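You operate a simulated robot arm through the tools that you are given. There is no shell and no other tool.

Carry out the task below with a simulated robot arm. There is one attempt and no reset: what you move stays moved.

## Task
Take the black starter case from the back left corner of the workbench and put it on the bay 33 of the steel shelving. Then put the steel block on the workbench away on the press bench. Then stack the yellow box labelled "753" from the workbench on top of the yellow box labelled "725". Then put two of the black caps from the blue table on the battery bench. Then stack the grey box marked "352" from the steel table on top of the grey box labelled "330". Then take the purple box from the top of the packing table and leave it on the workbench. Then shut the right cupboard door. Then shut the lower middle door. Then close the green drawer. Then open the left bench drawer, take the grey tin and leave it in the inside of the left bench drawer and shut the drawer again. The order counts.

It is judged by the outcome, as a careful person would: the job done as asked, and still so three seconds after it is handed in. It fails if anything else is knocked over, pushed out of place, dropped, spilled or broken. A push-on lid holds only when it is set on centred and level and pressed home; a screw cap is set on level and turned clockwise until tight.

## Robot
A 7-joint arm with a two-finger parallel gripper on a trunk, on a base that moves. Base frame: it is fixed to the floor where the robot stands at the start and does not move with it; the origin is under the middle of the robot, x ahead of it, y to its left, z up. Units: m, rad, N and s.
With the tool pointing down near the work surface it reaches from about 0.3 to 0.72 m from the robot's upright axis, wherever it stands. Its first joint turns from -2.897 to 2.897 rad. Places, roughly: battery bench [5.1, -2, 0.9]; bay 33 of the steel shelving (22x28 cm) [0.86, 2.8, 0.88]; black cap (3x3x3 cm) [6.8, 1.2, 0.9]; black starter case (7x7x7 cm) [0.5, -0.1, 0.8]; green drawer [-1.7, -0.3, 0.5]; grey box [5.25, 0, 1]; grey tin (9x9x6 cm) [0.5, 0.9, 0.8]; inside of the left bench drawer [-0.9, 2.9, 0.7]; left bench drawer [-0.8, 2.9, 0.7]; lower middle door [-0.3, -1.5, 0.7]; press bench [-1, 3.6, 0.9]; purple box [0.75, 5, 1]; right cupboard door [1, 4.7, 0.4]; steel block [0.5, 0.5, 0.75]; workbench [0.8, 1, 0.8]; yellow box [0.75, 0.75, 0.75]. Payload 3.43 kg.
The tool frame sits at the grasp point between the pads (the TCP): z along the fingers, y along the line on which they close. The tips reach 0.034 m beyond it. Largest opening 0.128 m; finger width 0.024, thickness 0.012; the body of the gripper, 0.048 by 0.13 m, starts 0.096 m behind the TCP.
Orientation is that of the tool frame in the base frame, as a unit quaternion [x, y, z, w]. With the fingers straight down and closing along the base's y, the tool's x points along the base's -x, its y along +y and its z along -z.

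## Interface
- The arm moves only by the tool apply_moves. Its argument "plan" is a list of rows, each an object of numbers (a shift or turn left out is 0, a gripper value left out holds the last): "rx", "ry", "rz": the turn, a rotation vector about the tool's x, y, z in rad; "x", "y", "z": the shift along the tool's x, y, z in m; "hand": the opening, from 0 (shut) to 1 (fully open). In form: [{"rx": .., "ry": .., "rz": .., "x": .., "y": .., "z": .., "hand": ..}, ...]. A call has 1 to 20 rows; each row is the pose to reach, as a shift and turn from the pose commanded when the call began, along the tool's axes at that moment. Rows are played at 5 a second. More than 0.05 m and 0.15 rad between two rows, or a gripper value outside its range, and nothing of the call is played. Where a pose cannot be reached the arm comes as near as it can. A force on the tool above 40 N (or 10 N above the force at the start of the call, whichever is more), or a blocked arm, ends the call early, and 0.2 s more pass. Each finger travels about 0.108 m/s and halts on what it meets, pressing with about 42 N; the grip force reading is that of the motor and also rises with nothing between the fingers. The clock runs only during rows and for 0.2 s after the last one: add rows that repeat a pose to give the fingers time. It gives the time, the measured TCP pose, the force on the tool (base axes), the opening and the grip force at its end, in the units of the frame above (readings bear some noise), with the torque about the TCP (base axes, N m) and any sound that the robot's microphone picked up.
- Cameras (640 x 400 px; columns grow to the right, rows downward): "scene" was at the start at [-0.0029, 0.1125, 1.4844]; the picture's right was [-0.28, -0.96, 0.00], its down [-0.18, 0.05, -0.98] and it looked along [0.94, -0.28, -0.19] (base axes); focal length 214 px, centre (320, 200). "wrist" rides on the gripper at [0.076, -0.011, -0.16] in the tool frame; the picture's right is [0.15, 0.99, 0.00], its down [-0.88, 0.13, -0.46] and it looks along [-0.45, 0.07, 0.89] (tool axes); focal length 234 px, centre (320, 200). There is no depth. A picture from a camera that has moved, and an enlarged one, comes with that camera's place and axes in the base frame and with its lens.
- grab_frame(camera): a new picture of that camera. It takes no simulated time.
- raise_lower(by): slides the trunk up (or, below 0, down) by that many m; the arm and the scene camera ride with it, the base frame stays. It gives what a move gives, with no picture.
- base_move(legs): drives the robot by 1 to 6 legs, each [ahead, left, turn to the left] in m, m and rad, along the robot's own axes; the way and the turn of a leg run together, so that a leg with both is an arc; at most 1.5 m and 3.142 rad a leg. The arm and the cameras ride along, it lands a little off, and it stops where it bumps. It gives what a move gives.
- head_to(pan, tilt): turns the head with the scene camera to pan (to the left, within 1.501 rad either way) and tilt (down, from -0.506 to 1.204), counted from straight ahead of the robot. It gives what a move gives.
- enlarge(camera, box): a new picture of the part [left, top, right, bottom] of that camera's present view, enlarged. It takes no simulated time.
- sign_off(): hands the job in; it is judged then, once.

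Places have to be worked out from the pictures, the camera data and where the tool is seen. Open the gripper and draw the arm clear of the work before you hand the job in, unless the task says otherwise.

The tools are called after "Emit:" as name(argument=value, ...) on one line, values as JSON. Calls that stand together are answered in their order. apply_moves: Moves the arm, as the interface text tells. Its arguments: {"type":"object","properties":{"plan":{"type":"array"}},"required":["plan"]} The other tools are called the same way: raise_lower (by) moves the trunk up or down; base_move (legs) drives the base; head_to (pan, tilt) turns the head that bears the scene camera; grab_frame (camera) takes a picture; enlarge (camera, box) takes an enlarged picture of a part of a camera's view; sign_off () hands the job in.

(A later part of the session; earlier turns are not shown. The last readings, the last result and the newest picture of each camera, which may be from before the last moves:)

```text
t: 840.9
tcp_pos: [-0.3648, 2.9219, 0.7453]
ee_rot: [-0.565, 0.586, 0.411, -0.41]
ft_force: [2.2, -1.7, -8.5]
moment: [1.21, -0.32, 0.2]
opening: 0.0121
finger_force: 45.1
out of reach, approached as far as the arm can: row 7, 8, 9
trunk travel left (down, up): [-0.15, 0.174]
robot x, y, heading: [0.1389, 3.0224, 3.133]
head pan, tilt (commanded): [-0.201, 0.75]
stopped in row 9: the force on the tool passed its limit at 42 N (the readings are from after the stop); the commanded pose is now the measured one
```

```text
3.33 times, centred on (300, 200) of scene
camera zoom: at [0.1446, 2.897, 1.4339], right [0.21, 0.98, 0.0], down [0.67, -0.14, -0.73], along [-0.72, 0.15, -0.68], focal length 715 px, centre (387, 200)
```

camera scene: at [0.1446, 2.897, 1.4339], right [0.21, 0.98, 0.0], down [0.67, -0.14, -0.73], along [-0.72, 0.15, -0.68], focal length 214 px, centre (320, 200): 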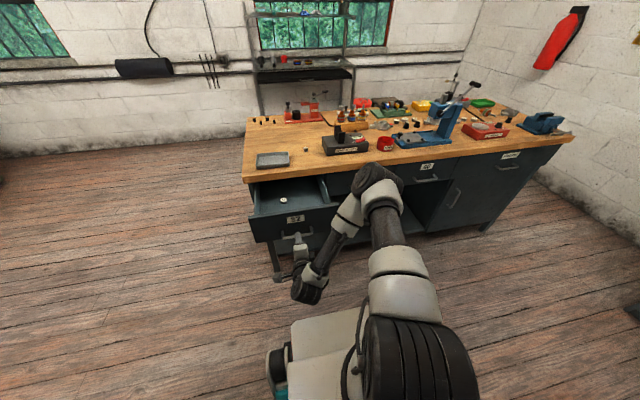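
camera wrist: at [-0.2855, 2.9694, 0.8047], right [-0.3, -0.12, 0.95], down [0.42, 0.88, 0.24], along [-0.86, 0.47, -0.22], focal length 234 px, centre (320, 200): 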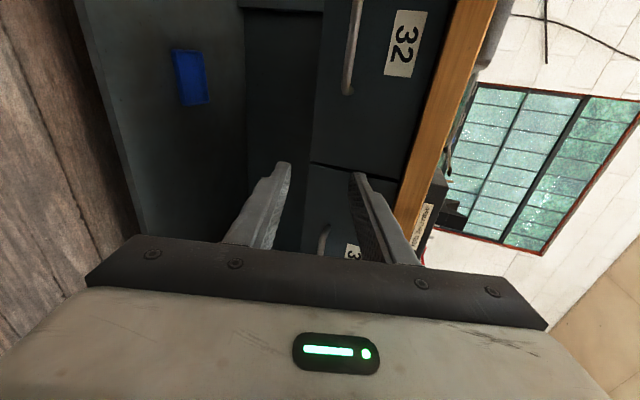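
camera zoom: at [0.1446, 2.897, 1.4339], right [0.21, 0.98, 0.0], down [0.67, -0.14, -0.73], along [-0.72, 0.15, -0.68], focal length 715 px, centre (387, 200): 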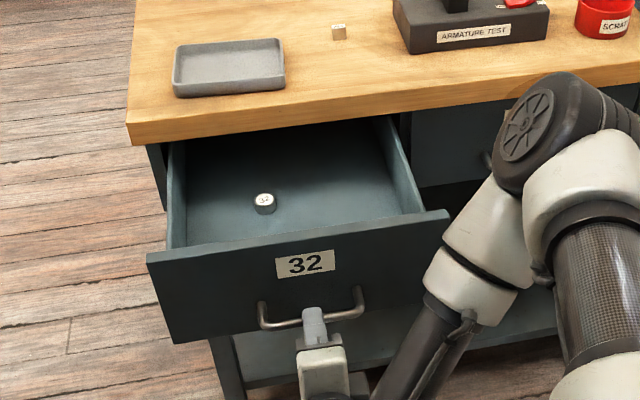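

The drawer is open by about 22 cm, with one small cap inside and room for the tin. I release the handle and back the base away.

Emit:
apply_moves(plan=[{"hand": 0.2}, {"hand": 0.4}, {"hand": 0.45}, {"hand": 0.45}])

Emit:
enlarge(camera="wrist", box=[200, 60, 440, 260])

Emit:
base_move(legs=[[-0.1, 0, 0]])

Emit:
grab_frame(camera="wrist")

Emit:
grab_frame(camera="scene")

```text
t: 841.9
tcp_pos: [-0.3667, 2.9209, 0.748]
ee_rot: [-0.563, 0.586, 0.413, -0.412]
ft_force: [0.3, -0.1, 0.0]
moment: [-0.01, -0.02, 0.0]
opening: 0.0578
finger_force: 0.0
trunk travel left (down, up): [-0.15, 0.174]
robot x, y, heading: [0.1408, 3.0204, 3.136]
head pan, tilt (commanded): [-0.201, 0.75]
```

```text
2.00 times, centred on (320, 160) of wrist
camera zoom: at [-0.212, 2.8425, 0.7891], right [-0.32, -0.12, 0.94], down [0.41, 0.88, 0.25], along [-0.85, 0.47, -0.23], focal length 468 px, centre (320, 280)
```

zoom: 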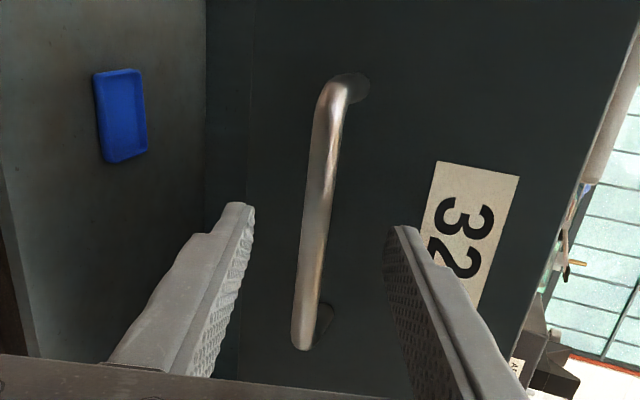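

```text
t: 843.0
tcp_pos: [-0.2677, 2.9215, 0.7475]
ee_rot: [-0.563, 0.586, 0.413, -0.412]
ft_force: [-0.2, -0.1, 0.4]
moment: [0.0, 0.01, 0.01]
opening: 0.0578
finger_force: 0.1
trunk travel left (down, up): [-0.15, 0.174]
robot x, y, heading: [0.2394, 3.0183, 3.13]
head pan, tilt (commanded): [-0.201, 0.75]
```

```text
taken
camera wrist: at [-0.1131, 2.8417, 0.789], right [-0.32, -0.12, 0.94], down [0.41, 0.88, 0.25], along [-0.85, 0.47, -0.23], focal length 234 px, centre (320, 200)
```

wrist: 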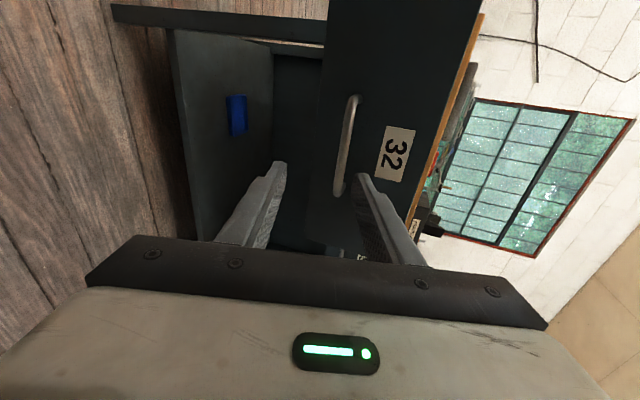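

```text
taken
camera scene: at [0.2439, 2.8964, 1.4335], right [0.21, 0.98, 0.0], down [0.67, -0.14, -0.73], along [-0.72, 0.15, -0.68], focal length 214 px, centre (320, 200)
```

scene: 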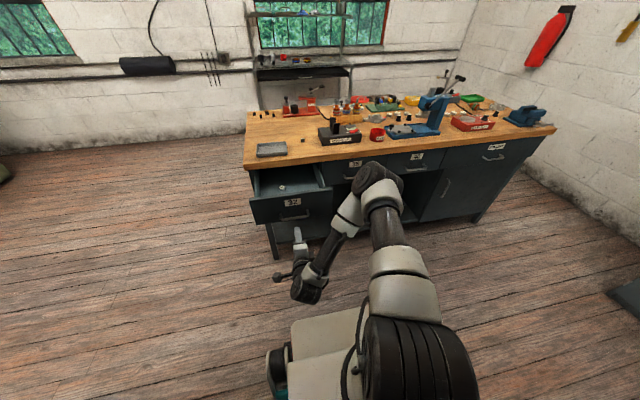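

The drawer stays open. I raise the arm and bring the tool back to vertical (unroll, then unpitch).

Emit:
apply_moves(plan=[{"y": 0.038, "z": -0.012}, {"y": 0.076, "z": -0.024}, {"y": 0.114, "z": -0.036}, {"y": 0.152, "z": -0.048}, {"y": 0.19, "z": -0.06}, {"y": 0.228, "z": -0.072}, {"y": 0.228, "z": -0.072, "rz": -0.13}, {"y": 0.228, "z": -0.072, "rz": -0.26}, {"y": 0.228, "z": -0.072, "rz": -0.39}, {"y": 0.228, "z": -0.072, "rz": -0.52}, {"y": 0.228, "z": -0.072, "rz": -0.65}, {"y": 0.228, "z": -0.072, "rz": -0.78}, {"y": 0.228, "z": -0.072, "rz": -0.91}, {"y": 0.228, "z": -0.072, "rz": -1.04}, {"y": 0.228, "z": -0.072, "rz": -1.17}, {"y": 0.228, "z": -0.072, "rz": -1.3}, {"y": 0.228, "z": -0.072, "rz": -1.43}, {"y": 0.228, "z": -0.072, "rz": -1.56}, {"y": 0.228, "z": -0.072, "rz": -1.56}])

```text
t: 847.0
tcp_pos: [-0.2717, 2.9252, 0.9871]
ee_rot: [0.812, -0.02, -0.584, 0.003]
ft_force: [0.0, -0.1, -0.1]
moment: [0.0, 0.01, 0.02]
opening: 0.0576
finger_force: 0.1
trunk travel left (down, up): [-0.15, 0.174]
robot x, y, heading: [0.2388, 3.0212, 3.136]
head pan, tilt (commanded): [-0.201, 0.75]
```

Now I unpitch the tool to vertical.

Emit:
apply_moves(plan=[{"x": -0.004, "z": -0.007, "ry": 0.125}, {"x": -0.008, "z": -0.013, "ry": 0.25}, {"x": -0.012, "z": -0.02, "ry": 0.375}, {"x": -0.016, "z": -0.027, "ry": 0.5}, {"x": -0.02, "z": -0.033, "ry": 0.625}, {"x": -0.024, "z": -0.04, "ry": 0.75}, {"x": -0.029, "z": -0.046, "ry": 0.875}, {"x": -0.033, "z": -0.053, "ry": 1.0}, {"x": -0.037, "z": -0.06, "ry": 1.125}, {"x": -0.041, "z": -0.0665, "ry": 1.246}, {"x": -0.041, "z": -0.0665, "ry": 1.246, "hand": 1}, {"x": -0.041, "z": -0.0665, "ry": 1.246}])

Emit:
grab_frame(camera="scene")

```text
t: 849.6
tcp_pos: [-0.2211, 2.9265, 1.0462]
ee_rot: [1.0, -0.015, -0.001, 0.015]
ft_force: [0.2, -0.2, -0.4]
moment: [0.0, 0.02, 0.01]
opening: 0.128
finger_force: 0.0
trunk travel left (down, up): [-0.15, 0.174]
robot x, y, heading: [0.2405, 3.0217, 3.135]
head pan, tilt (commanded): [-0.201, 0.75]
```

```text
taken
camera scene: at [0.2441, 2.8964, 1.4335], right [0.21, 0.98, 0.0], down [0.67, -0.14, -0.73], along [-0.72, 0.15, -0.68], focal length 214 px, centre (320, 200)
```

scene: 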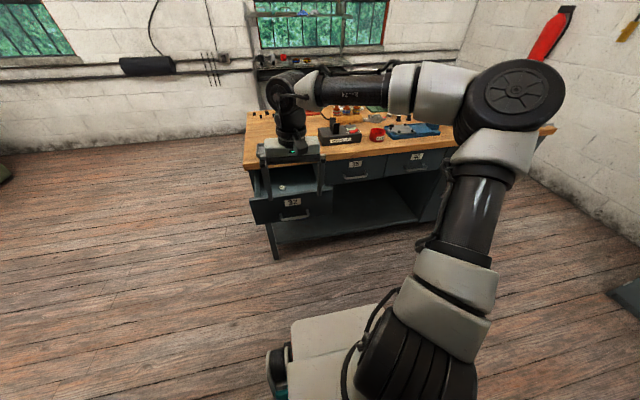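

The drawer is free. I move out carefully between the open drawer and the black rack, then go to the workbench and turn to face the tin.

Emit:
base_move(legs=[[0.19, 0, 0.006], [0, 1.2, 0]])

Emit:
base_move(legs=[[0.2, 0, 0], [0, 0, 1.57], [0, 0, 1.57], [0, -0.88, 0]])

Emit:
head_to(pan=0.0, tilt=0.75)

Emit:
grab_frame(camera="scene")

```text
t: 862.6
tcp_pos: [-0.4157, 1.7143, 1.0467]
ee_rot: [1.0, -0.012, 0.0, 0.015]
ft_force: [0.1, -0.2, -0.3]
moment: [0.0, 0.01, -0.01]
opening: 0.1281
finger_force: 0.0
trunk travel left (down, up): [-0.15, 0.174]
robot x, y, heading: [0.0419, 1.8113, 3.139]
head pan, tilt (commanded): [-0.201, 0.75]
```

```text
t: 880.6
tcp_pos: [0.3189, 1.0487, 1.047]
ee_rot: [-0.004, 1.0, 0.014, 0.0]
ft_force: [0.6, 0.3, 0.1]
moment: [-0.04, -0.01, 0.0]
opening: 0.1279
finger_force: 0.1
trunk travel left (down, up): [-0.15, 0.174]
robot x, y, heading: [-0.1375, 0.9349, 0.036]
head pan, tilt (commanded): [-0.201, 0.75]
```

```text
t: 881.3
tcp_pos: [0.319, 1.0471, 1.0466]
ee_rot: [-0.004, 1.0, 0.015, 0.0]
ft_force: [-0.1, 0.2, -1.1]
moment: [0.0, -0.01, -0.02]
opening: 0.1282
finger_force: 0.0
trunk travel left (down, up): [-0.15, 0.174]
robot x, y, heading: [-0.1369, 0.9323, 0.031]
head pan, tilt (commanded): [0.0, 0.75]
```

```text
taken
camera scene: at [-0.1499, 1.0725, 1.4335], right [0.03, -1.0, 0.0], down [-0.68, -0.02, -0.73], along [0.73, 0.02, -0.68], focal length 214 px, centre (320, 200)
```

scene: 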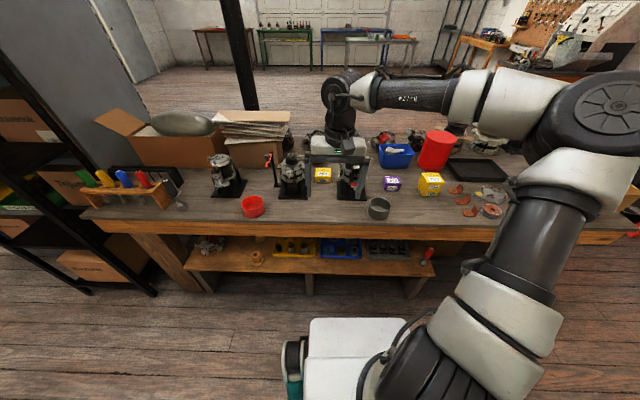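

The tin is at about (0.47, 0.855). I move the open gripper above it for a closer look.

Emit:
apply_moves(plan=[{"y": -0.04}, {"y": -0.08, "x": -0.01}, {"y": -0.12, "x": -0.035}, {"y": -0.15, "x": -0.065}, {"y": -0.175, "x": -0.1}, {"y": -0.192, "x": -0.13}, {"y": -0.192, "x": -0.14}, {"y": -0.192, "x": -0.14}])

Emit:
grab_frame(camera="wrist")

Emit:
enlarge(camera="wrist", box=[220, 100, 420, 225])

```text
t: 883.1
tcp_pos: [0.4642, 0.8561, 1.0398]
ee_rot: [-0.004, 1.0, 0.015, 0.0]
ft_force: [-0.3, 0.2, 0.4]
moment: [-0.02, 0.0, 0.0]
opening: 0.128
finger_force: 0.0
trunk travel left (down, up): [-0.15, 0.174]
robot x, y, heading: [-0.137, 0.9324, 0.033]
head pan, tilt (commanded): [0.0, 0.75]
```

```text
taken
camera wrist: at [0.3884, 0.8403, 1.1985], right [-0.16, 0.99, 0.03], down [0.88, 0.12, 0.46], along [0.45, 0.1, -0.89], focal length 234 px, centre (320, 200)
```

wrist: 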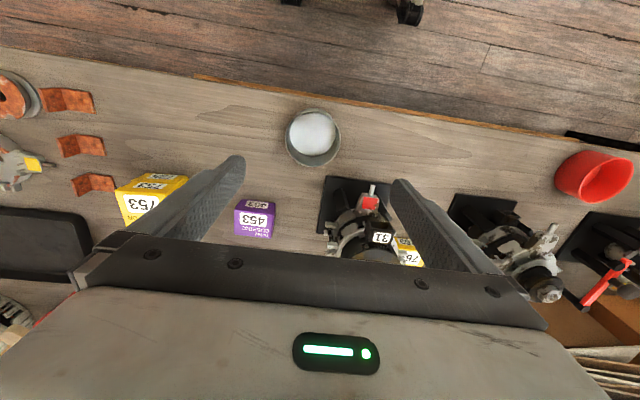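

```text
3.20 times, centred on (320, 162) of wrist
camera zoom: at [0.3884, 0.8403, 1.1985], right [-0.16, 0.99, 0.03], down [0.88, 0.12, 0.46], along [0.45, 0.1, -0.89], focal length 749 px, centre (320, 320)
```

zoom: 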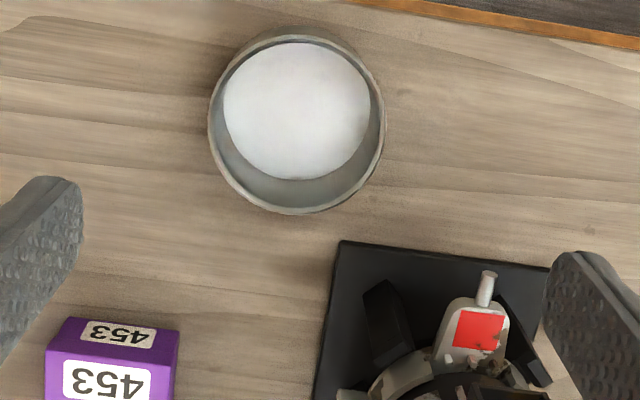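

The tin's centre is about (0.468, 0.854). I centre, set the opening to 11 cm and descend partway, watching the starter stand beside it.

Emit:
apply_moves(plan=[{"x": -0.004, "y": -0.002, "hand": 0.88}, {"x": -0.004, "y": -0.002, "z": 0.04}, {"x": -0.004, "y": -0.002, "z": 0.08}, {"x": -0.004, "y": -0.002, "z": 0.12}, {"x": -0.004, "y": -0.002, "z": 0.135}, {"x": -0.004, "y": -0.002, "z": 0.135}])

Emit:
grab_frame(camera="wrist")

Emit:
enlarge(camera="scene", box=[290, 130, 450, 250])

```text
t: 884.5
tcp_pos: [0.4646, 0.8611, 0.9047]
ee_rot: [-0.004, 1.0, 0.015, 0.0]
ft_force: [0.6, -0.8, -1.3]
moment: [0.0, -0.02, 0.0]
opening: 0.1125
finger_force: 0.1
trunk travel left (down, up): [-0.15, 0.174]
robot x, y, heading: [-0.1355, 0.9327, 0.026]
head pan, tilt (commanded): [0.0, 0.75]
```

```text
taken
camera wrist: at [0.3902, 0.8446, 1.0648], right [-0.16, 0.99, 0.03], down [0.88, 0.12, 0.46], along [0.45, 0.1, -0.89], focal length 234 px, centre (320, 200)
```

wrist: 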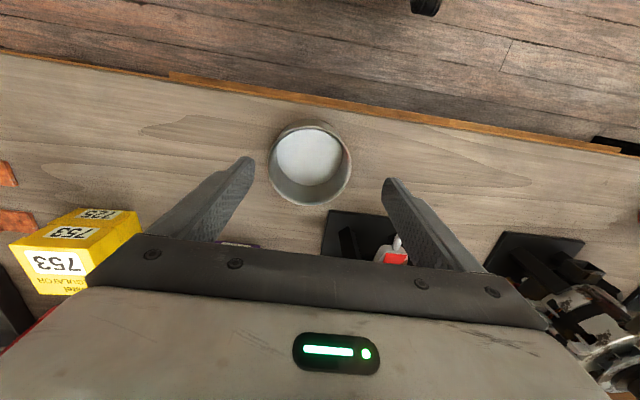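

```text
3.33 times, centred on (370, 190) of scene
camera zoom: at [-0.1499, 1.0725, 1.4335], right [0.03, -1.0, 0.0], down [-0.68, -0.02, -0.73], along [0.73, 0.02, -0.68], focal length 715 px, centre (153, 233)
```

zoom: 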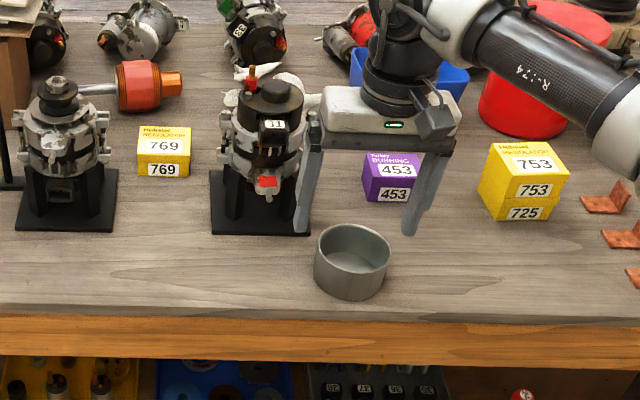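

The tool leans 1.7° sideways; I correct that, shift 8 mm right to centre on the tin, and descend to z≈0.835.

Emit:
apply_moves(plan=[{"y": -0.004, "rx": 0.015}, {"y": -0.008, "rx": 0.03, "z": 0.01}, {"y": -0.0085, "rx": 0.03, "z": 0.03}, {"y": -0.009, "rx": 0.03, "z": 0.05}, {"y": -0.0095, "rx": 0.03, "z": 0.069}, {"y": -0.0095, "rx": 0.03, "z": 0.069}])

Emit:
grab_frame(camera="wrist")

```text
t: 885.9
tcp_pos: [0.4652, 0.8543, 0.835]
ee_rot: [-0.004, 1.0, 0.001, 0.0]
ft_force: [-0.5, 0.5, -0.4]
moment: [0.0, 0.03, -0.01]
opening: 0.1127
finger_force: 0.0
trunk travel left (down, up): [-0.15, 0.174]
robot x, y, heading: [-0.134, 0.9376, 0.032]
head pan, tilt (commanded): [0.0, 0.75]
```

```text
taken
camera wrist: at [0.3899, 0.8419, 0.9945], right [-0.16, 0.99, 0.0], down [0.88, 0.14, 0.46], along [0.45, 0.07, -0.89], focal length 234 px, centre (320, 200)
```

wrist: 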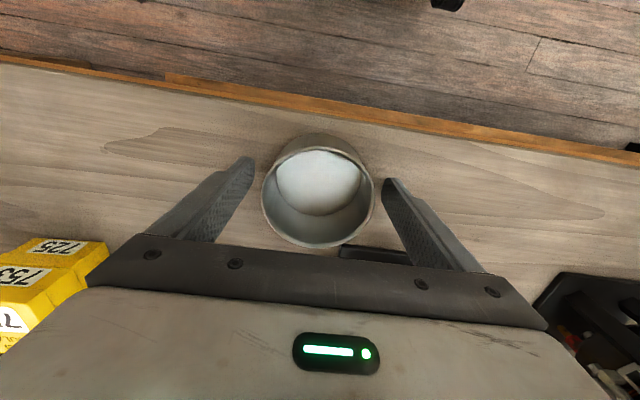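

The tin is centred between the fingers. I close the gripper on it.

Emit:
apply_moves(plan=[{"hand": 0.75}, {"hand": 0.65}, {"hand": 0.55}, {"hand": 0.55}, {"hand": 0.55}])

Emit:
apply_moves(plan=[{"z": -0.015}, {"z": -0.04}, {"z": -0.075}, {"z": -0.11}, {"z": -0.15}, {"z": -0.19}, {"z": -0.22}, {"z": -0.22, "x": 0.03}, {"z": -0.22, "x": 0.06}, {"z": -0.22, "x": 0.09}, {"z": -0.22, "x": 0.12}, {"z": -0.22, "x": 0.14}])

Emit:
grab_frame(camera="wrist")

```text
t: 887.1
tcp_pos: [0.4642, 0.854, 0.8342]
ee_rot: [-0.005, 1.0, 0.0, 0.0]
ft_force: [-0.4, -0.1, -0.1]
moment: [0.01, 0.02, -0.05]
opening: 0.0844
finger_force: 41.3
trunk travel left (down, up): [-0.15, 0.174]
robot x, y, heading: [-0.1362, 0.934, 0.028]
head pan, tilt (commanded): [0.0, 0.75]
```

```text
t: 889.7
tcp_pos: [0.3248, 0.8513, 1.058]
ee_rot: [-0.006, 1.0, 0.0, -0.001]
ft_force: [-0.1, 0.5, 0.4]
moment: [0.02, 0.03, 0.0]
opening: 0.0842
finger_force: 41.9
trunk travel left (down, up): [-0.15, 0.174]
robot x, y, heading: [-0.1367, 0.9344, 0.027]
head pan, tilt (commanded): [0.0, 0.75]
```

```text
taken
camera wrist: at [0.2503, 0.8392, 1.2169], right [-0.16, 0.99, 0.0], down [0.88, 0.14, 0.46], along [0.45, 0.07, -0.89], focal length 234 px, centre (320, 200)
```

wrist: 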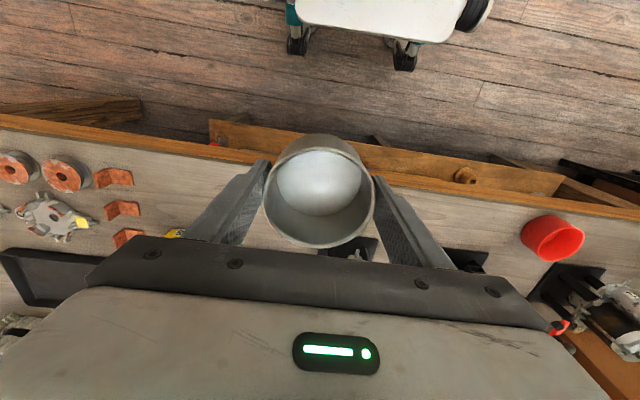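

The tin (8.4 cm wide) is held. I drive back to the drawer along the same corridor (x≈0.04).

Emit:
base_move(legs=[[0, 0.88, 0], [0, 0, 1.56], [0, 0, 1.555]])

```text
t: 906.2
tcp_pos: [-0.622, 1.9039, 1.0572]
ee_rot: [1.0, -0.015, -0.001, 0.0]
ft_force: [0.2, 0.3, -1.1]
moment: [0.0, 0.03, 0.03]
opening: 0.0843
finger_force: 42.2
trunk travel left (down, up): [-0.15, 0.174]
robot x, y, heading: [-0.1656, 1.804, 3.135]
head pan, tilt (commanded): [0.0, 0.75]
```

I back to x≈0.04 and slide +y to stand before the open drawer.

Emit:
base_move(legs=[[-0.205, 0, 0.006], [0, -1.15, 0]])

Emit:
head_to(pan=0.0, tilt=0.9)

Emit:
grab_frame(camera="scene")

Emit:
grab_frame(camera="wrist")

```text
t: 918.8
tcp_pos: [-0.4024, 3.0684, 1.0576]
ee_rot: [1.0, -0.024, 0.0, -0.001]
ft_force: [-1.3, -0.3, -0.4]
moment: [0.04, 0.03, 0.01]
opening: 0.0843
finger_force: 42.7
trunk travel left (down, up): [-0.15, 0.174]
robot x, y, heading: [0.0518, 2.9589, 3.116]
head pan, tilt (commanded): [0.0, 0.75]
```

```text
t: 919.5
tcp_pos: [-0.4022, 3.0679, 1.0568]
ee_rot: [1.0, -0.023, -0.001, 0.0]
ft_force: [-0.1, -0.6, -0.4]
moment: [-0.01, 0.01, -0.02]
opening: 0.0844
finger_force: 42.0
trunk travel left (down, up): [-0.15, 0.174]
robot x, y, heading: [0.0559, 2.9581, 3.113]
head pan, tilt (commanded): [0.0, 0.901]
```

```text
taken
camera scene: at [0.0631, 2.8171, 1.4216], right [0.03, 1.0, 0.0], down [0.78, -0.02, -0.62], along [-0.62, 0.02, -0.78], focal length 214 px, centre (320, 200)
```

scene: 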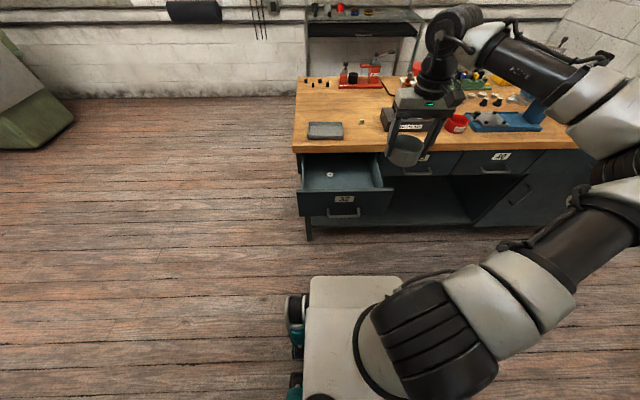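

```text
taken
camera wrist: at [-0.3247, 3.0758, 1.2169], right [0.1, -0.99, 0.0], down [-0.89, -0.09, 0.46], along [-0.45, -0.05, -0.89], focal length 234 px, centre (320, 200)
```

wrist: 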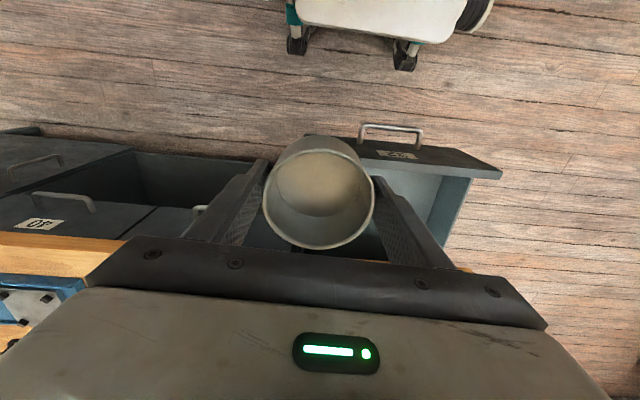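

I zoom to see the open drawer's interior and find the space for the tin.

Emit:
enlarge(camera="scene", box=[280, 120, 440, 240])

Emit:
enlarge(camera="wrist", box=[220, 110, 520, 280])

```text
3.33 times, centred on (360, 180) of scene
camera zoom: at [0.0631, 2.8171, 1.4216], right [0.03, 1.0, 0.0], down [0.78, -0.02, -0.62], along [-0.62, 0.02, -0.78], focal length 715 px, centre (187, 267)
```

zoom: 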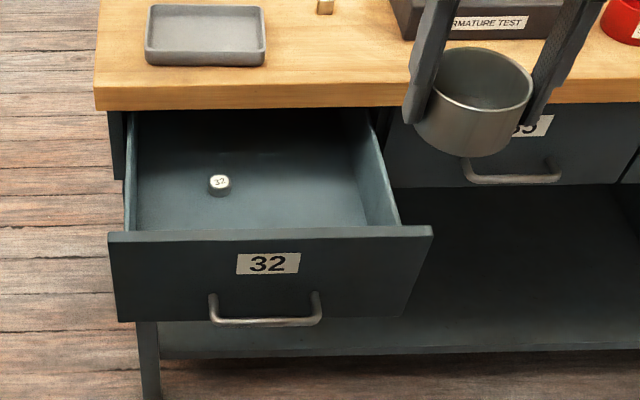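

```text
2.13 times, centred on (370, 195) of wrist
camera zoom: at [-0.3247, 3.0758, 1.2169], right [0.1, -0.99, 0.0], down [-0.89, -0.09, 0.46], along [-0.45, -0.05, -0.89], focal length 500 px, centre (213, 211)
```

zoom: 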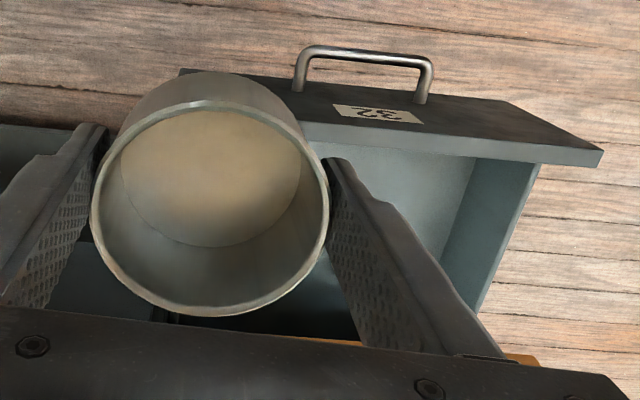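

The interior spans y≈2.78–3.06 with the small cap at about (-0.65, 2.885). I'll set the tin at about (-0.548, 2.965): I move above it and start lowering.

Emit:
apply_moves(plan=[{"x": -0.028, "y": 0.022}, {"x": -0.056, "y": 0.044}, {"x": -0.085, "y": 0.066}, {"x": -0.113, "y": 0.088}, {"x": -0.141, "y": 0.1096}, {"x": -0.141, "y": 0.1096, "z": 0.03}, {"x": -0.141, "y": 0.1096, "z": 0.07}, {"x": -0.141, "y": 0.1096, "z": 0.11}, {"x": -0.141, "y": 0.1096, "z": 0.14}, {"x": -0.141, "y": 0.1096, "z": 0.14}])

Emit:
grab_frame(camera="wrist")

Emit:
enlarge(camera="scene", box=[280, 120, 440, 240])

```text
t: 921.7
tcp_pos: [-0.5467, 2.9649, 0.9158]
ee_rot: [1.0, -0.024, 0.0, 0.0]
ft_force: [0.4, 1.4, -1.2]
moment: [0.02, 0.02, 0.01]
opening: 0.0841
finger_force: 42.6
trunk travel left (down, up): [-0.15, 0.174]
robot x, y, heading: [0.0523, 2.958, 3.117]
head pan, tilt (commanded): [0.0, 0.901]
```

```text
taken
camera wrist: at [-0.4696, 2.9732, 1.0757], right [0.1, -0.99, 0.0], down [-0.89, -0.09, 0.46], along [-0.45, -0.05, -0.89], focal length 234 px, centre (320, 200)
```

wrist: 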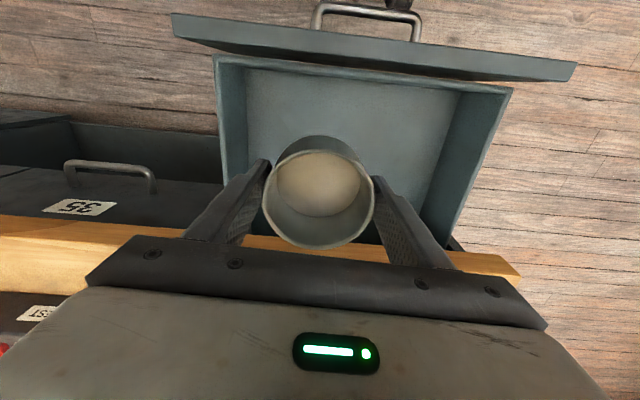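

```text
3.33 times, centred on (360, 180) of scene
camera zoom: at [0.0631, 2.8171, 1.4216], right [0.03, 1.0, 0.0], down [0.78, -0.02, -0.62], along [-0.62, 0.02, -0.78], focal length 715 px, centre (187, 267)
```

zoom: 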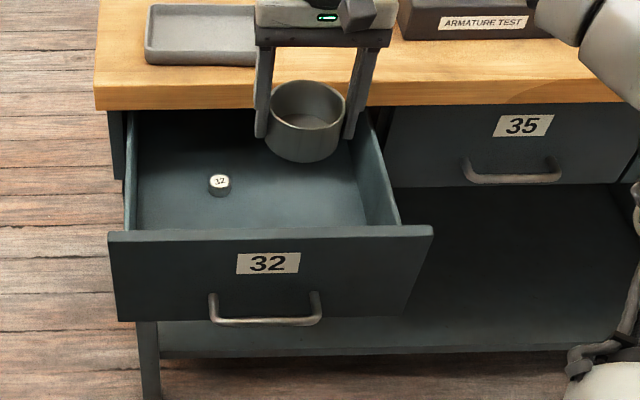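

The tin is well inside the drawer's outline. I lower it further into the drawer.

Emit:
apply_moves(plan=[{"z": 0.025}, {"z": 0.05}, {"z": 0.075}, {"z": 0.1}, {"z": 0.12}, {"z": 0.12}])

Emit:
grab_frame(camera="wrist")

Emit:
enlarge(camera="scene", box=[280, 120, 440, 240])

```text
t: 923.1
tcp_pos: [-0.5473, 2.965, 0.7971]
ee_rot: [1.0, -0.022, 0.001, 0.0]
ft_force: [0.0, 0.3, -1.9]
moment: [-0.02, -0.03, -0.01]
opening: 0.0843
finger_force: 42.2
trunk travel left (down, up): [-0.15, 0.174]
robot x, y, heading: [0.0535, 2.9589, 3.118]
head pan, tilt (commanded): [0.0, 0.901]
```

```text
taken
camera wrist: at [-0.4697, 2.9732, 0.9568], right [0.1, -0.99, 0.0], down [-0.89, -0.09, 0.46], along [-0.45, -0.05, -0.89], focal length 234 px, centre (320, 200)
```

wrist: 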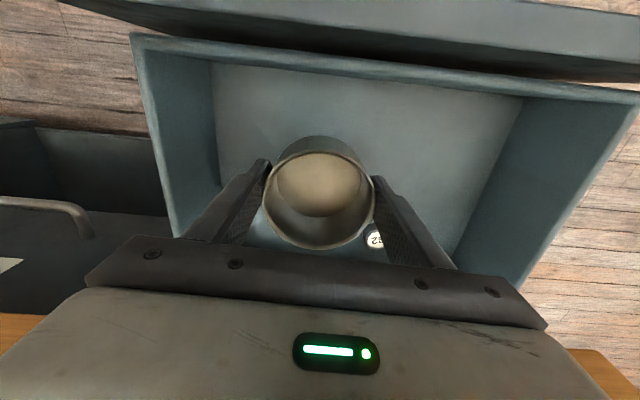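

```text
3.33 times, centred on (360, 180) of scene
camera zoom: at [0.0631, 2.8171, 1.4216], right [0.03, 1.0, 0.0], down [0.78, -0.02, -0.62], along [-0.62, 0.02, -0.78], focal length 715 px, centre (187, 267)
```

zoom: 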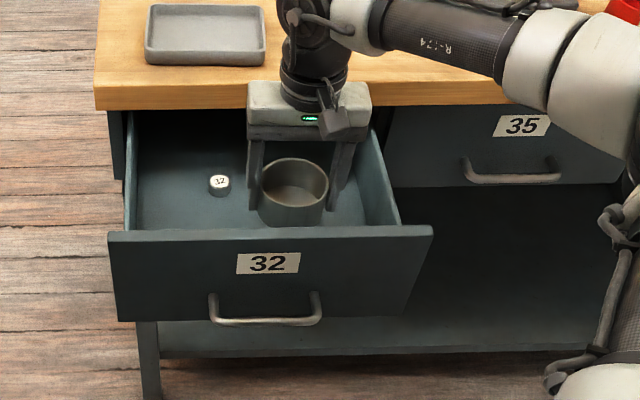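

Clear on all sides (the small cap is 7 cm off). I lower further toward the drawer floor with force checks.

Emit:
apply_moves(plan=[{"z": 0.01}, {"z": 0.02}, {"z": 0.028}, {"z": 0.034}, {"z": 0.034}])

Emit:
apply_moves(plan=[{"z": 0.003}, {"z": 0.006}, {"z": 0.009}, {"z": 0.009}])

```text
t: 924.3
tcp_pos: [-0.5476, 2.9648, 0.7618]
ee_rot: [1.0, -0.023, 0.0, 0.0]
ft_force: [0.1, 0.1, -0.8]
moment: [0.02, -0.02, -0.01]
opening: 0.0843
finger_force: 41.8
trunk travel left (down, up): [-0.15, 0.174]
robot x, y, heading: [0.0551, 2.958, 3.117]
head pan, tilt (commanded): [0.0, 0.901]
```

```text
t: 925.3
tcp_pos: [-0.5479, 2.9652, 0.7542]
ee_rot: [1.0, -0.023, 0.0, 0.0]
ft_force: [0.2, -0.5, -1.4]
moment: [-0.02, -0.03, 0.03]
opening: 0.0844
finger_force: 41.9
trunk travel left (down, up): [-0.15, 0.174]
robot x, y, heading: [0.0512, 2.9574, 3.121]
head pan, tilt (commanded): [0.0, 0.901]
```

No contact yet at z=0.754. I continue down in 3 mm steps.

Emit:
apply_moves(plan=[{"z": 0.003}, {"z": 0.006}, {"z": 0.009}, {"z": 0.009}])

Emit:
enlarge(camera="scene", box=[280, 120, 440, 240])

```text
t: 926.3
tcp_pos: [-0.5482, 2.9635, 0.747]
ee_rot: [1.0, -0.023, -0.001, 0.001]
ft_force: [0.6, 0.0, 16.0]
moment: [0.05, -0.38, 0.01]
opening: 0.0843
finger_force: 41.9
trunk travel left (down, up): [-0.15, 0.174]
robot x, y, heading: [0.052, 2.9561, 3.112]
head pan, tilt (commanded): [0.0, 0.901]
```

```text
3.33 times, centred on (360, 180) of scene
camera zoom: at [0.0643, 2.817, 1.4218], right [0.03, 1.0, 0.0], down [0.78, -0.02, -0.62], along [-0.62, 0.02, -0.78], focal length 715 px, centre (187, 267)
```

zoom: 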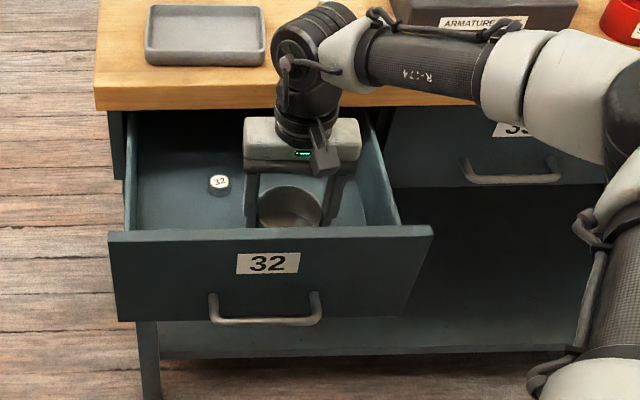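

Contact (16 N): the tin stands on the drawer floor (z≈0.70). I ease up, open and rise straight out.

Emit:
apply_moves(plan=[{"z": -0.002}, {"z": -0.002, "hand": 0.7}, {"z": -0.002, "hand": 0.76}, {"z": -0.002, "hand": 0.78}, {"z": -0.002}])

Emit:
apply_moves(plan=[{"z": -0.02}, {"z": -0.05}, {"z": -0.09}, {"z": -0.13}, {"z": -0.17}, {"z": -0.21}, {"z": -0.25}, {"z": -0.28}, {"z": -0.28}])

Emit:
grab_frame(camera="wrist")

Emit:
enlarge(camera="scene", box=[280, 120, 440, 240])

```text
t: 927.5
tcp_pos: [-0.5477, 2.9647, 0.7472]
ee_rot: [1.0, -0.023, 0.001, 0.0]
ft_force: [0.1, 0.6, -0.3]
moment: [0.01, 0.02, 0.03]
opening: 0.1
finger_force: 0.0
trunk travel left (down, up): [-0.15, 0.174]
robot x, y, heading: [0.0533, 2.96, 3.118]
head pan, tilt (commanded): [0.0, 0.901]
```

```text
t: 929.5
tcp_pos: [-0.5481, 2.9649, 1.0292]
ee_rot: [1.0, -0.023, 0.0, 0.001]
ft_force: [-0.3, -0.2, 0.0]
moment: [-0.01, 0.0, -0.02]
opening: 0.0999
finger_force: 0.0
trunk travel left (down, up): [-0.15, 0.174]
robot x, y, heading: [0.057, 2.9574, 3.116]
head pan, tilt (commanded): [0.0, 0.901]
```

```text
taken
camera wrist: at [-0.4711, 2.9731, 1.1887], right [0.1, -0.99, 0.0], down [-0.89, -0.09, 0.46], along [-0.45, -0.05, -0.89], focal length 234 px, centre (320, 200)
```

wrist: 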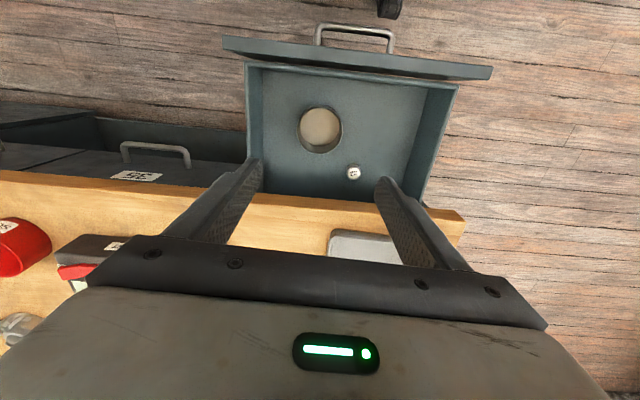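

```text
3.33 times, centred on (360, 180) of scene
camera zoom: at [0.0632, 2.817, 1.4216], right [0.03, 1.0, 0.0], down [0.78, -0.02, -0.62], along [-0.62, 0.02, -0.78], focal length 715 px, centre (187, 267)
```

zoom: 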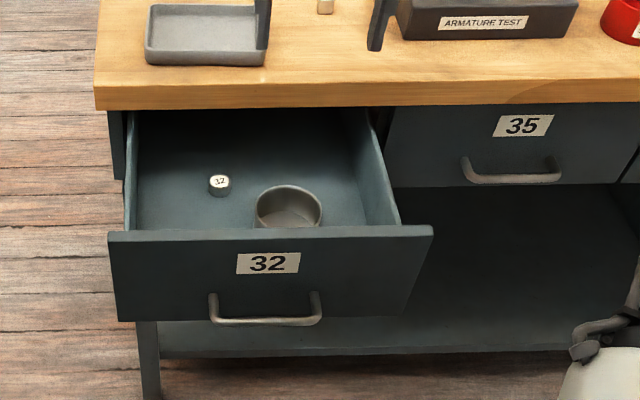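

The tin stands upright in the drawer next to the small cap. To shut it, I back the base a little, close the fingers, and tilt the tool in front of the drawer's face.

Emit:
base_move(legs=[[-0.08, 0, 0.02]])

Emit:
apply_moves(plan=[{"x": 0.018, "y": 0.008, "ry": -0.1, "hand": 0}, {"x": 0.036, "y": 0.016, "z": 0.01, "ry": -0.2}, {"x": 0.054, "y": 0.024, "z": 0.02, "ry": -0.3}, {"x": 0.072, "y": 0.032, "z": 0.03, "ry": -0.4}, {"x": 0.09, "y": 0.04, "z": 0.04, "ry": -0.5}, {"x": 0.108, "y": 0.048, "z": 0.05, "ry": -0.6}, {"x": 0.115, "y": 0.05, "z": 0.06, "ry": -0.7}, {"x": 0.115, "y": 0.05, "z": 0.06, "ry": -0.785}, {"x": 0.115, "y": 0.05, "z": 0.06, "ry": -0.785}])

Emit:
grab_frame(camera="wrist")

Emit:
grab_frame(camera="scene")

```text
t: 930.5
tcp_pos: [-0.4677, 2.9515, 1.0284]
ee_rot: [1.0, -0.014, 0.0, 0.0]
ft_force: [-0.8, -0.1, 0.6]
moment: [0.04, -0.03, 0.01]
opening: 0.0998
finger_force: 0.0
trunk travel left (down, up): [-0.15, 0.174]
robot x, y, heading: [0.1341, 2.9587, 3.132]
head pan, tilt (commanded): [0.0, 0.901]
```

```text
t: 932.5
tcp_pos: [-0.3532, 2.8979, 0.9681]
ee_rot: [0.924, -0.012, -0.383, -0.004]
ft_force: [-0.1, 0.1, 0.0]
moment: [-0.02, 0.0, -0.04]
opening: 0.0
finger_force: 33.0
trunk travel left (down, up): [-0.15, 0.174]
robot x, y, heading: [0.1356, 2.9571, 3.136]
head pan, tilt (commanded): [0.0, 0.901]
```

```text
taken
camera wrist: at [-0.186, 2.9054, 1.0281], right [0.08, -0.99, -0.1], down [-0.3, -0.12, 0.95], along [-0.95, -0.04, -0.31], focal length 234 px, centre (320, 200)
```

wrist: 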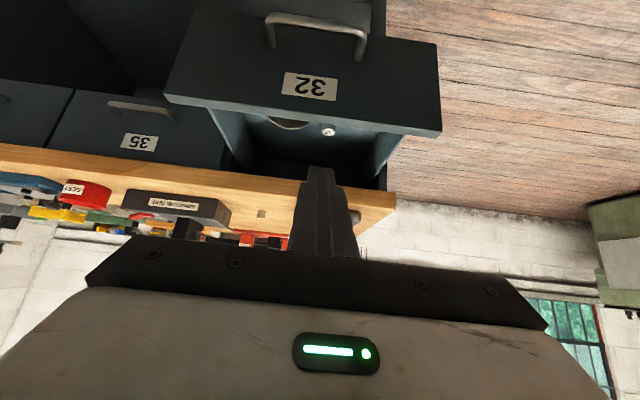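

```text
taken
camera scene: at [0.1471, 2.816, 1.4216], right [0.01, 1.0, 0.0], down [0.78, 0.0, -0.62], along [-0.62, 0.0, -0.78], focal length 214 px, centre (320, 200)
```

scene: 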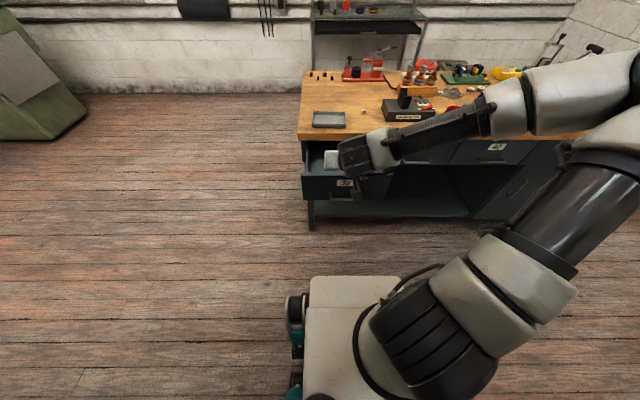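

I lower the tips straight down to z≈0.79, in front of the drawer face above its handle, centred at y≈2.925.

Emit:
apply_moves(plan=[{"x": 0.022, "z": 0.022, "y": -0.01}, {"x": 0.044, "z": 0.044, "y": -0.02}, {"x": 0.066, "z": 0.066, "y": -0.027}, {"x": 0.088, "z": 0.088, "y": -0.027}, {"x": 0.108, "z": 0.108, "y": -0.027}, {"x": 0.108, "z": 0.108, "y": -0.027}])

Emit:
grab_frame(camera="wrist")

Emit:
enlarge(camera="scene", box=[270, 110, 450, 250])

```text
t: 933.9
tcp_pos: [-0.3531, 2.9264, 0.8157]
ee_rot: [0.924, -0.012, -0.383, -0.005]
ft_force: [0.5, 0.1, -0.1]
moment: [0.0, 0.01, 0.01]
opening: 0.0
finger_force: 33.0
trunk travel left (down, up): [-0.15, 0.174]
robot x, y, heading: [0.1387, 2.9592, 3.138]
head pan, tilt (commanded): [0.0, 0.901]
```

```text
taken
camera wrist: at [-0.1859, 2.9329, 0.8757], right [0.08, -0.99, -0.1], down [-0.3, -0.12, 0.94], along [-0.95, -0.04, -0.31], focal length 234 px, centre (320, 200)
```

wrist: 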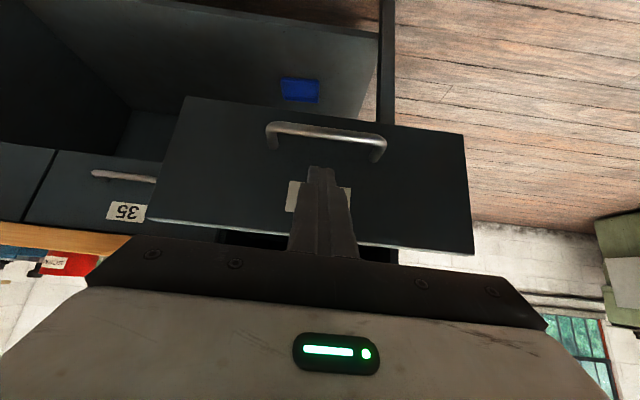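

```text
2.86 times, centred on (360, 180) of scene
camera zoom: at [0.147, 2.816, 1.4216], right [0.01, 1.0, 0.0], down [0.78, 0.0, -0.62], along [-0.62, 0.0, -0.78], focal length 613 px, centre (206, 257)
```

zoom: 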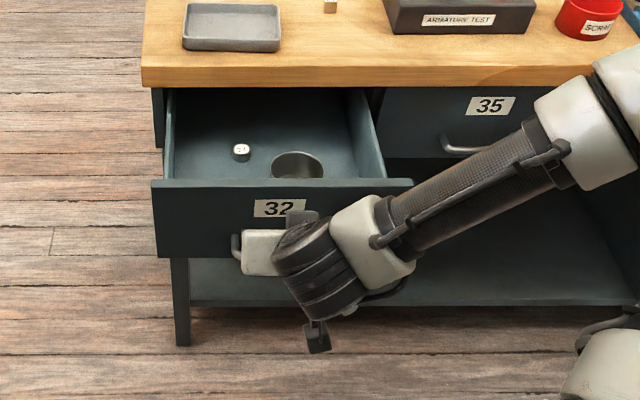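

The tips point at the drawer face above the handle. I push the drawer in slowly.

Emit:
apply_moves(plan=[{"x": -0.01, "z": 0.01}, {"x": -0.02, "z": 0.02}, {"x": -0.025, "z": 0.025}, {"x": -0.03, "z": 0.03}, {"x": -0.035, "z": 0.035}, {"x": -0.04, "z": 0.04}, {"x": -0.046, "z": 0.046}, {"x": -0.052, "z": 0.052}, {"x": -0.059, "z": 0.059}, {"x": -0.066, "z": 0.066}, {"x": -0.073, "z": 0.073}, {"x": -0.08, "z": 0.08}, {"x": -0.087, "z": 0.087}, {"x": -0.094, "z": 0.094}, {"x": -0.101, "z": 0.101}, {"x": -0.108, "z": 0.108}, {"x": -0.115, "z": 0.115}, {"x": -0.122, "z": 0.122}])

Emit:
enlarge(camera="scene", box=[270, 110, 450, 250])

```text
t: 937.7
tcp_pos: [-0.5268, 2.93, 0.8158]
ee_rot: [0.924, -0.012, -0.382, -0.005]
ft_force: [1.2, 0.5, 0.5]
moment: [0.01, -0.01, 0.01]
opening: 0.0
finger_force: 33.0
trunk travel left (down, up): [-0.15, 0.174]
robot x, y, heading: [0.1373, 2.9589, 3.132]
head pan, tilt (commanded): [0.0, 0.901]
```

```text
2.86 times, centred on (360, 180) of scene
camera zoom: at [0.147, 2.8161, 1.4216], right [0.01, 1.0, 0.0], down [0.78, 0.0, -0.62], along [-0.62, 0.0, -0.78], focal length 613 px, centre (206, 257)
```

zoom: 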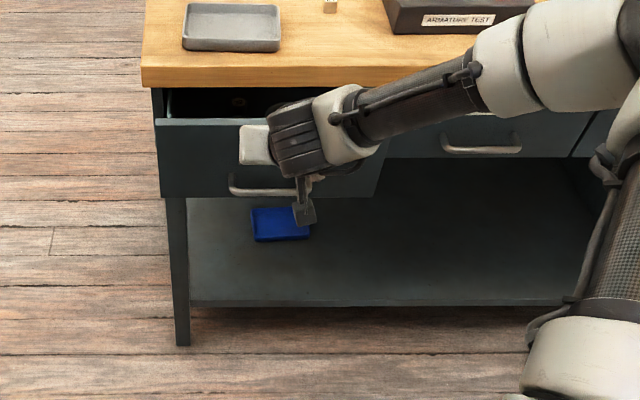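

The drawer slides in well. I push the remaining ~10 cm slowly until it meets its stop.

Emit:
apply_moves(plan=[{"x": -0.006, "z": 0.006}, {"x": -0.012, "z": 0.012}, {"x": -0.018, "z": 0.018}, {"x": -0.024, "z": 0.024}, {"x": -0.03, "z": 0.03}, {"x": -0.036, "z": 0.036}, {"x": -0.041, "z": 0.041}, {"x": -0.046, "z": 0.046}, {"x": -0.051, "z": 0.051}, {"x": -0.055, "z": 0.055}, {"x": -0.059, "z": 0.059}, {"x": -0.063, "z": 0.063}, {"x": -0.067, "z": 0.067}, {"x": -0.071, "z": 0.071}, {"x": -0.075, "z": 0.075}])

Emit:
enlarge(camera="scene", box=[270, 110, 450, 250])

```text
t: 940.9
tcp_pos: [-0.6255, 2.9322, 0.8152]
ee_rot: [0.925, -0.013, -0.38, -0.005]
ft_force: [18.0, 2.2, 7.9]
moment: [-0.03, -0.05, 0.0]
opening: 0.0
finger_force: 32.8
trunk travel left (down, up): [-0.15, 0.174]
robot x, y, heading: [0.1371, 2.9565, 3.139]
head pan, tilt (commanded): [0.0, 0.901]
stopped in row 15: the force on the tool passed its limit at 48 N (the readings are from after the stop); the commanded pose is now the measured one
```

```text
2.86 times, centred on (360, 180) of scene
camera zoom: at [0.1498, 2.8162, 1.4217], right [0.01, 1.0, 0.0], down [0.78, 0.0, -0.62], along [-0.62, 0.0, -0.78], focal length 613 px, centre (206, 257)
```

zoom: 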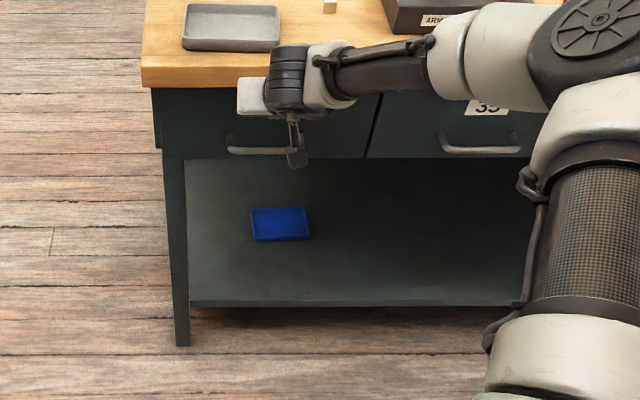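

It met its stop with the face in line with drawer 35. I withdraw and check that it is shut.

Emit:
apply_moves(plan=[{"x": 0.02, "z": -0.02}, {"x": 0.05, "z": -0.05}, {"x": 0.08, "z": -0.08}, {"x": 0.11, "z": -0.11}, {"x": 0.14, "z": -0.14}, {"x": 0.16, "z": -0.16}, {"x": 0.16, "z": -0.16}])

Emit:
grab_frame(camera="wrist")

Emit:
enlarge(camera="scene", box=[270, 110, 450, 250])

```text
t: 942.5
tcp_pos: [-0.4001, 2.9257, 0.816]
ee_rot: [0.925, -0.013, -0.38, -0.005]
ft_force: [-0.1, 0.3, -0.1]
moment: [0.02, 0.01, -0.03]
opening: 0.0
finger_force: 33.5
trunk travel left (down, up): [-0.15, 0.174]
robot x, y, heading: [0.1363, 2.956, 3.134]
head pan, tilt (commanded): [0.0, 0.901]
```

```text
taken
camera wrist: at [-0.2328, 2.9329, 0.8758], right [0.08, -0.99, -0.1], down [-0.31, -0.12, 0.94], along [-0.95, -0.04, -0.32], focal length 234 px, centre (320, 200)
```

wrist: 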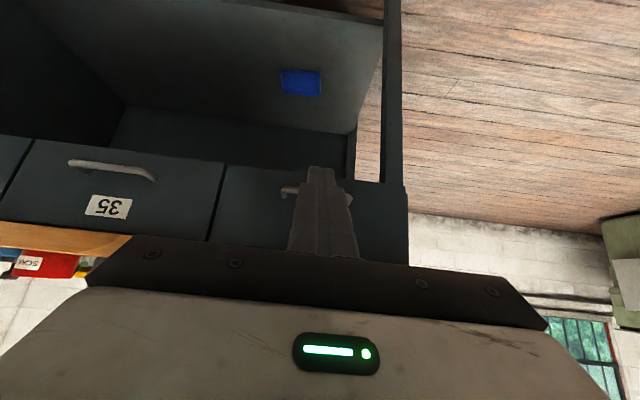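

```text
2.86 times, centred on (360, 180) of scene
camera zoom: at [0.1476, 2.8161, 1.4216], right [0.01, 1.0, 0.0], down [0.78, 0.0, -0.62], along [-0.62, 0.0, -0.78], focal length 613 px, centre (206, 257)
```

zoom: 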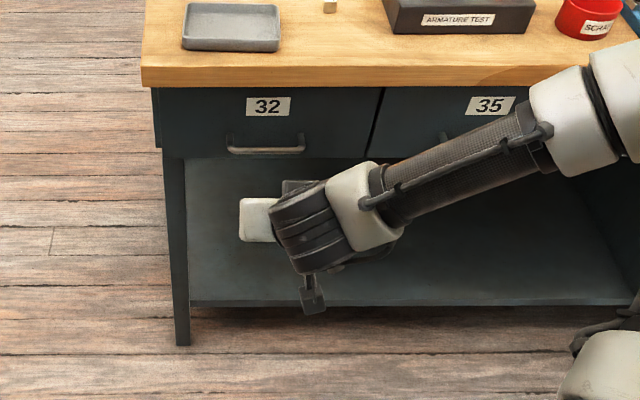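

Drawer 32 is fully shut, as at the start. Finally I draw the arm up and clear, untilt it, open the gripper, and check around.

Emit:
apply_moves(plan=[{"x": -0.021, "z": -0.021, "hand": 0.5}, {"x": -0.042, "z": -0.042, "ry": 0.08}, {"x": -0.063, "z": -0.063, "ry": 0.18}, {"x": -0.084, "z": -0.084, "ry": 0.28}, {"x": -0.105, "z": -0.105, "ry": 0.38}, {"x": -0.126, "z": -0.126, "ry": 0.48}, {"x": -0.147, "z": -0.147, "ry": 0.58}, {"x": -0.16, "z": -0.16, "ry": 0.68}, {"x": -0.165, "z": -0.165, "ry": 0.775, "hand": 1}, {"x": -0.165, "z": -0.165, "ry": 0.775}])

Emit:
head_to(pan=-0.5, tilt=0.6)

Emit:
grab_frame(camera="scene")

```text
t: 944.7
tcp_pos: [-0.4017, 2.9264, 1.0487]
ee_rot: [1.0, -0.013, 0.0, 0.0]
ft_force: [-0.9, -0.2, -0.1]
moment: [-0.03, -0.01, -0.02]
opening: 0.128
finger_force: 0.1
trunk travel left (down, up): [-0.15, 0.174]
robot x, y, heading: [0.1406, 2.9565, 3.135]
head pan, tilt (commanded): [0.0, 0.901]
```

```text
t: 945.6
tcp_pos: [-0.401, 2.9262, 1.0486]
ee_rot: [1.0, -0.014, -0.002, 0.0]
ft_force: [0.7, 0.5, 0.2]
moment: [0.02, 0.02, -0.01]
opening: 0.1279
finger_force: 0.0
trunk travel left (down, up): [-0.15, 0.174]
robot x, y, heading: [0.1342, 2.9559, 3.135]
head pan, tilt (commanded): [-0.499, 0.6]
```

```text
taken
camera scene: at [0.1456, 2.8583, 1.4463], right [0.48, 0.88, 0.0], down [0.49, -0.27, -0.82], along [-0.72, 0.4, -0.57], focal length 214 px, centre (320, 200)
```

scene: 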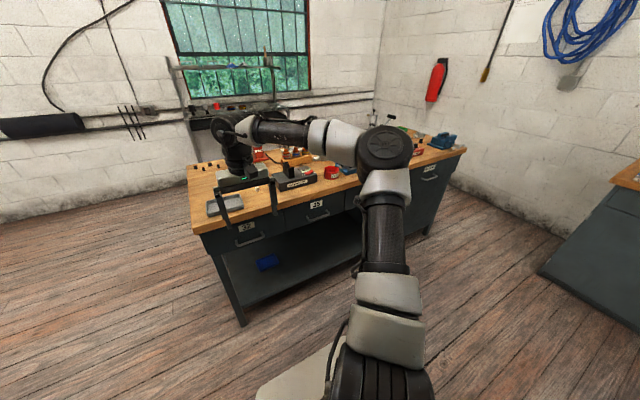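

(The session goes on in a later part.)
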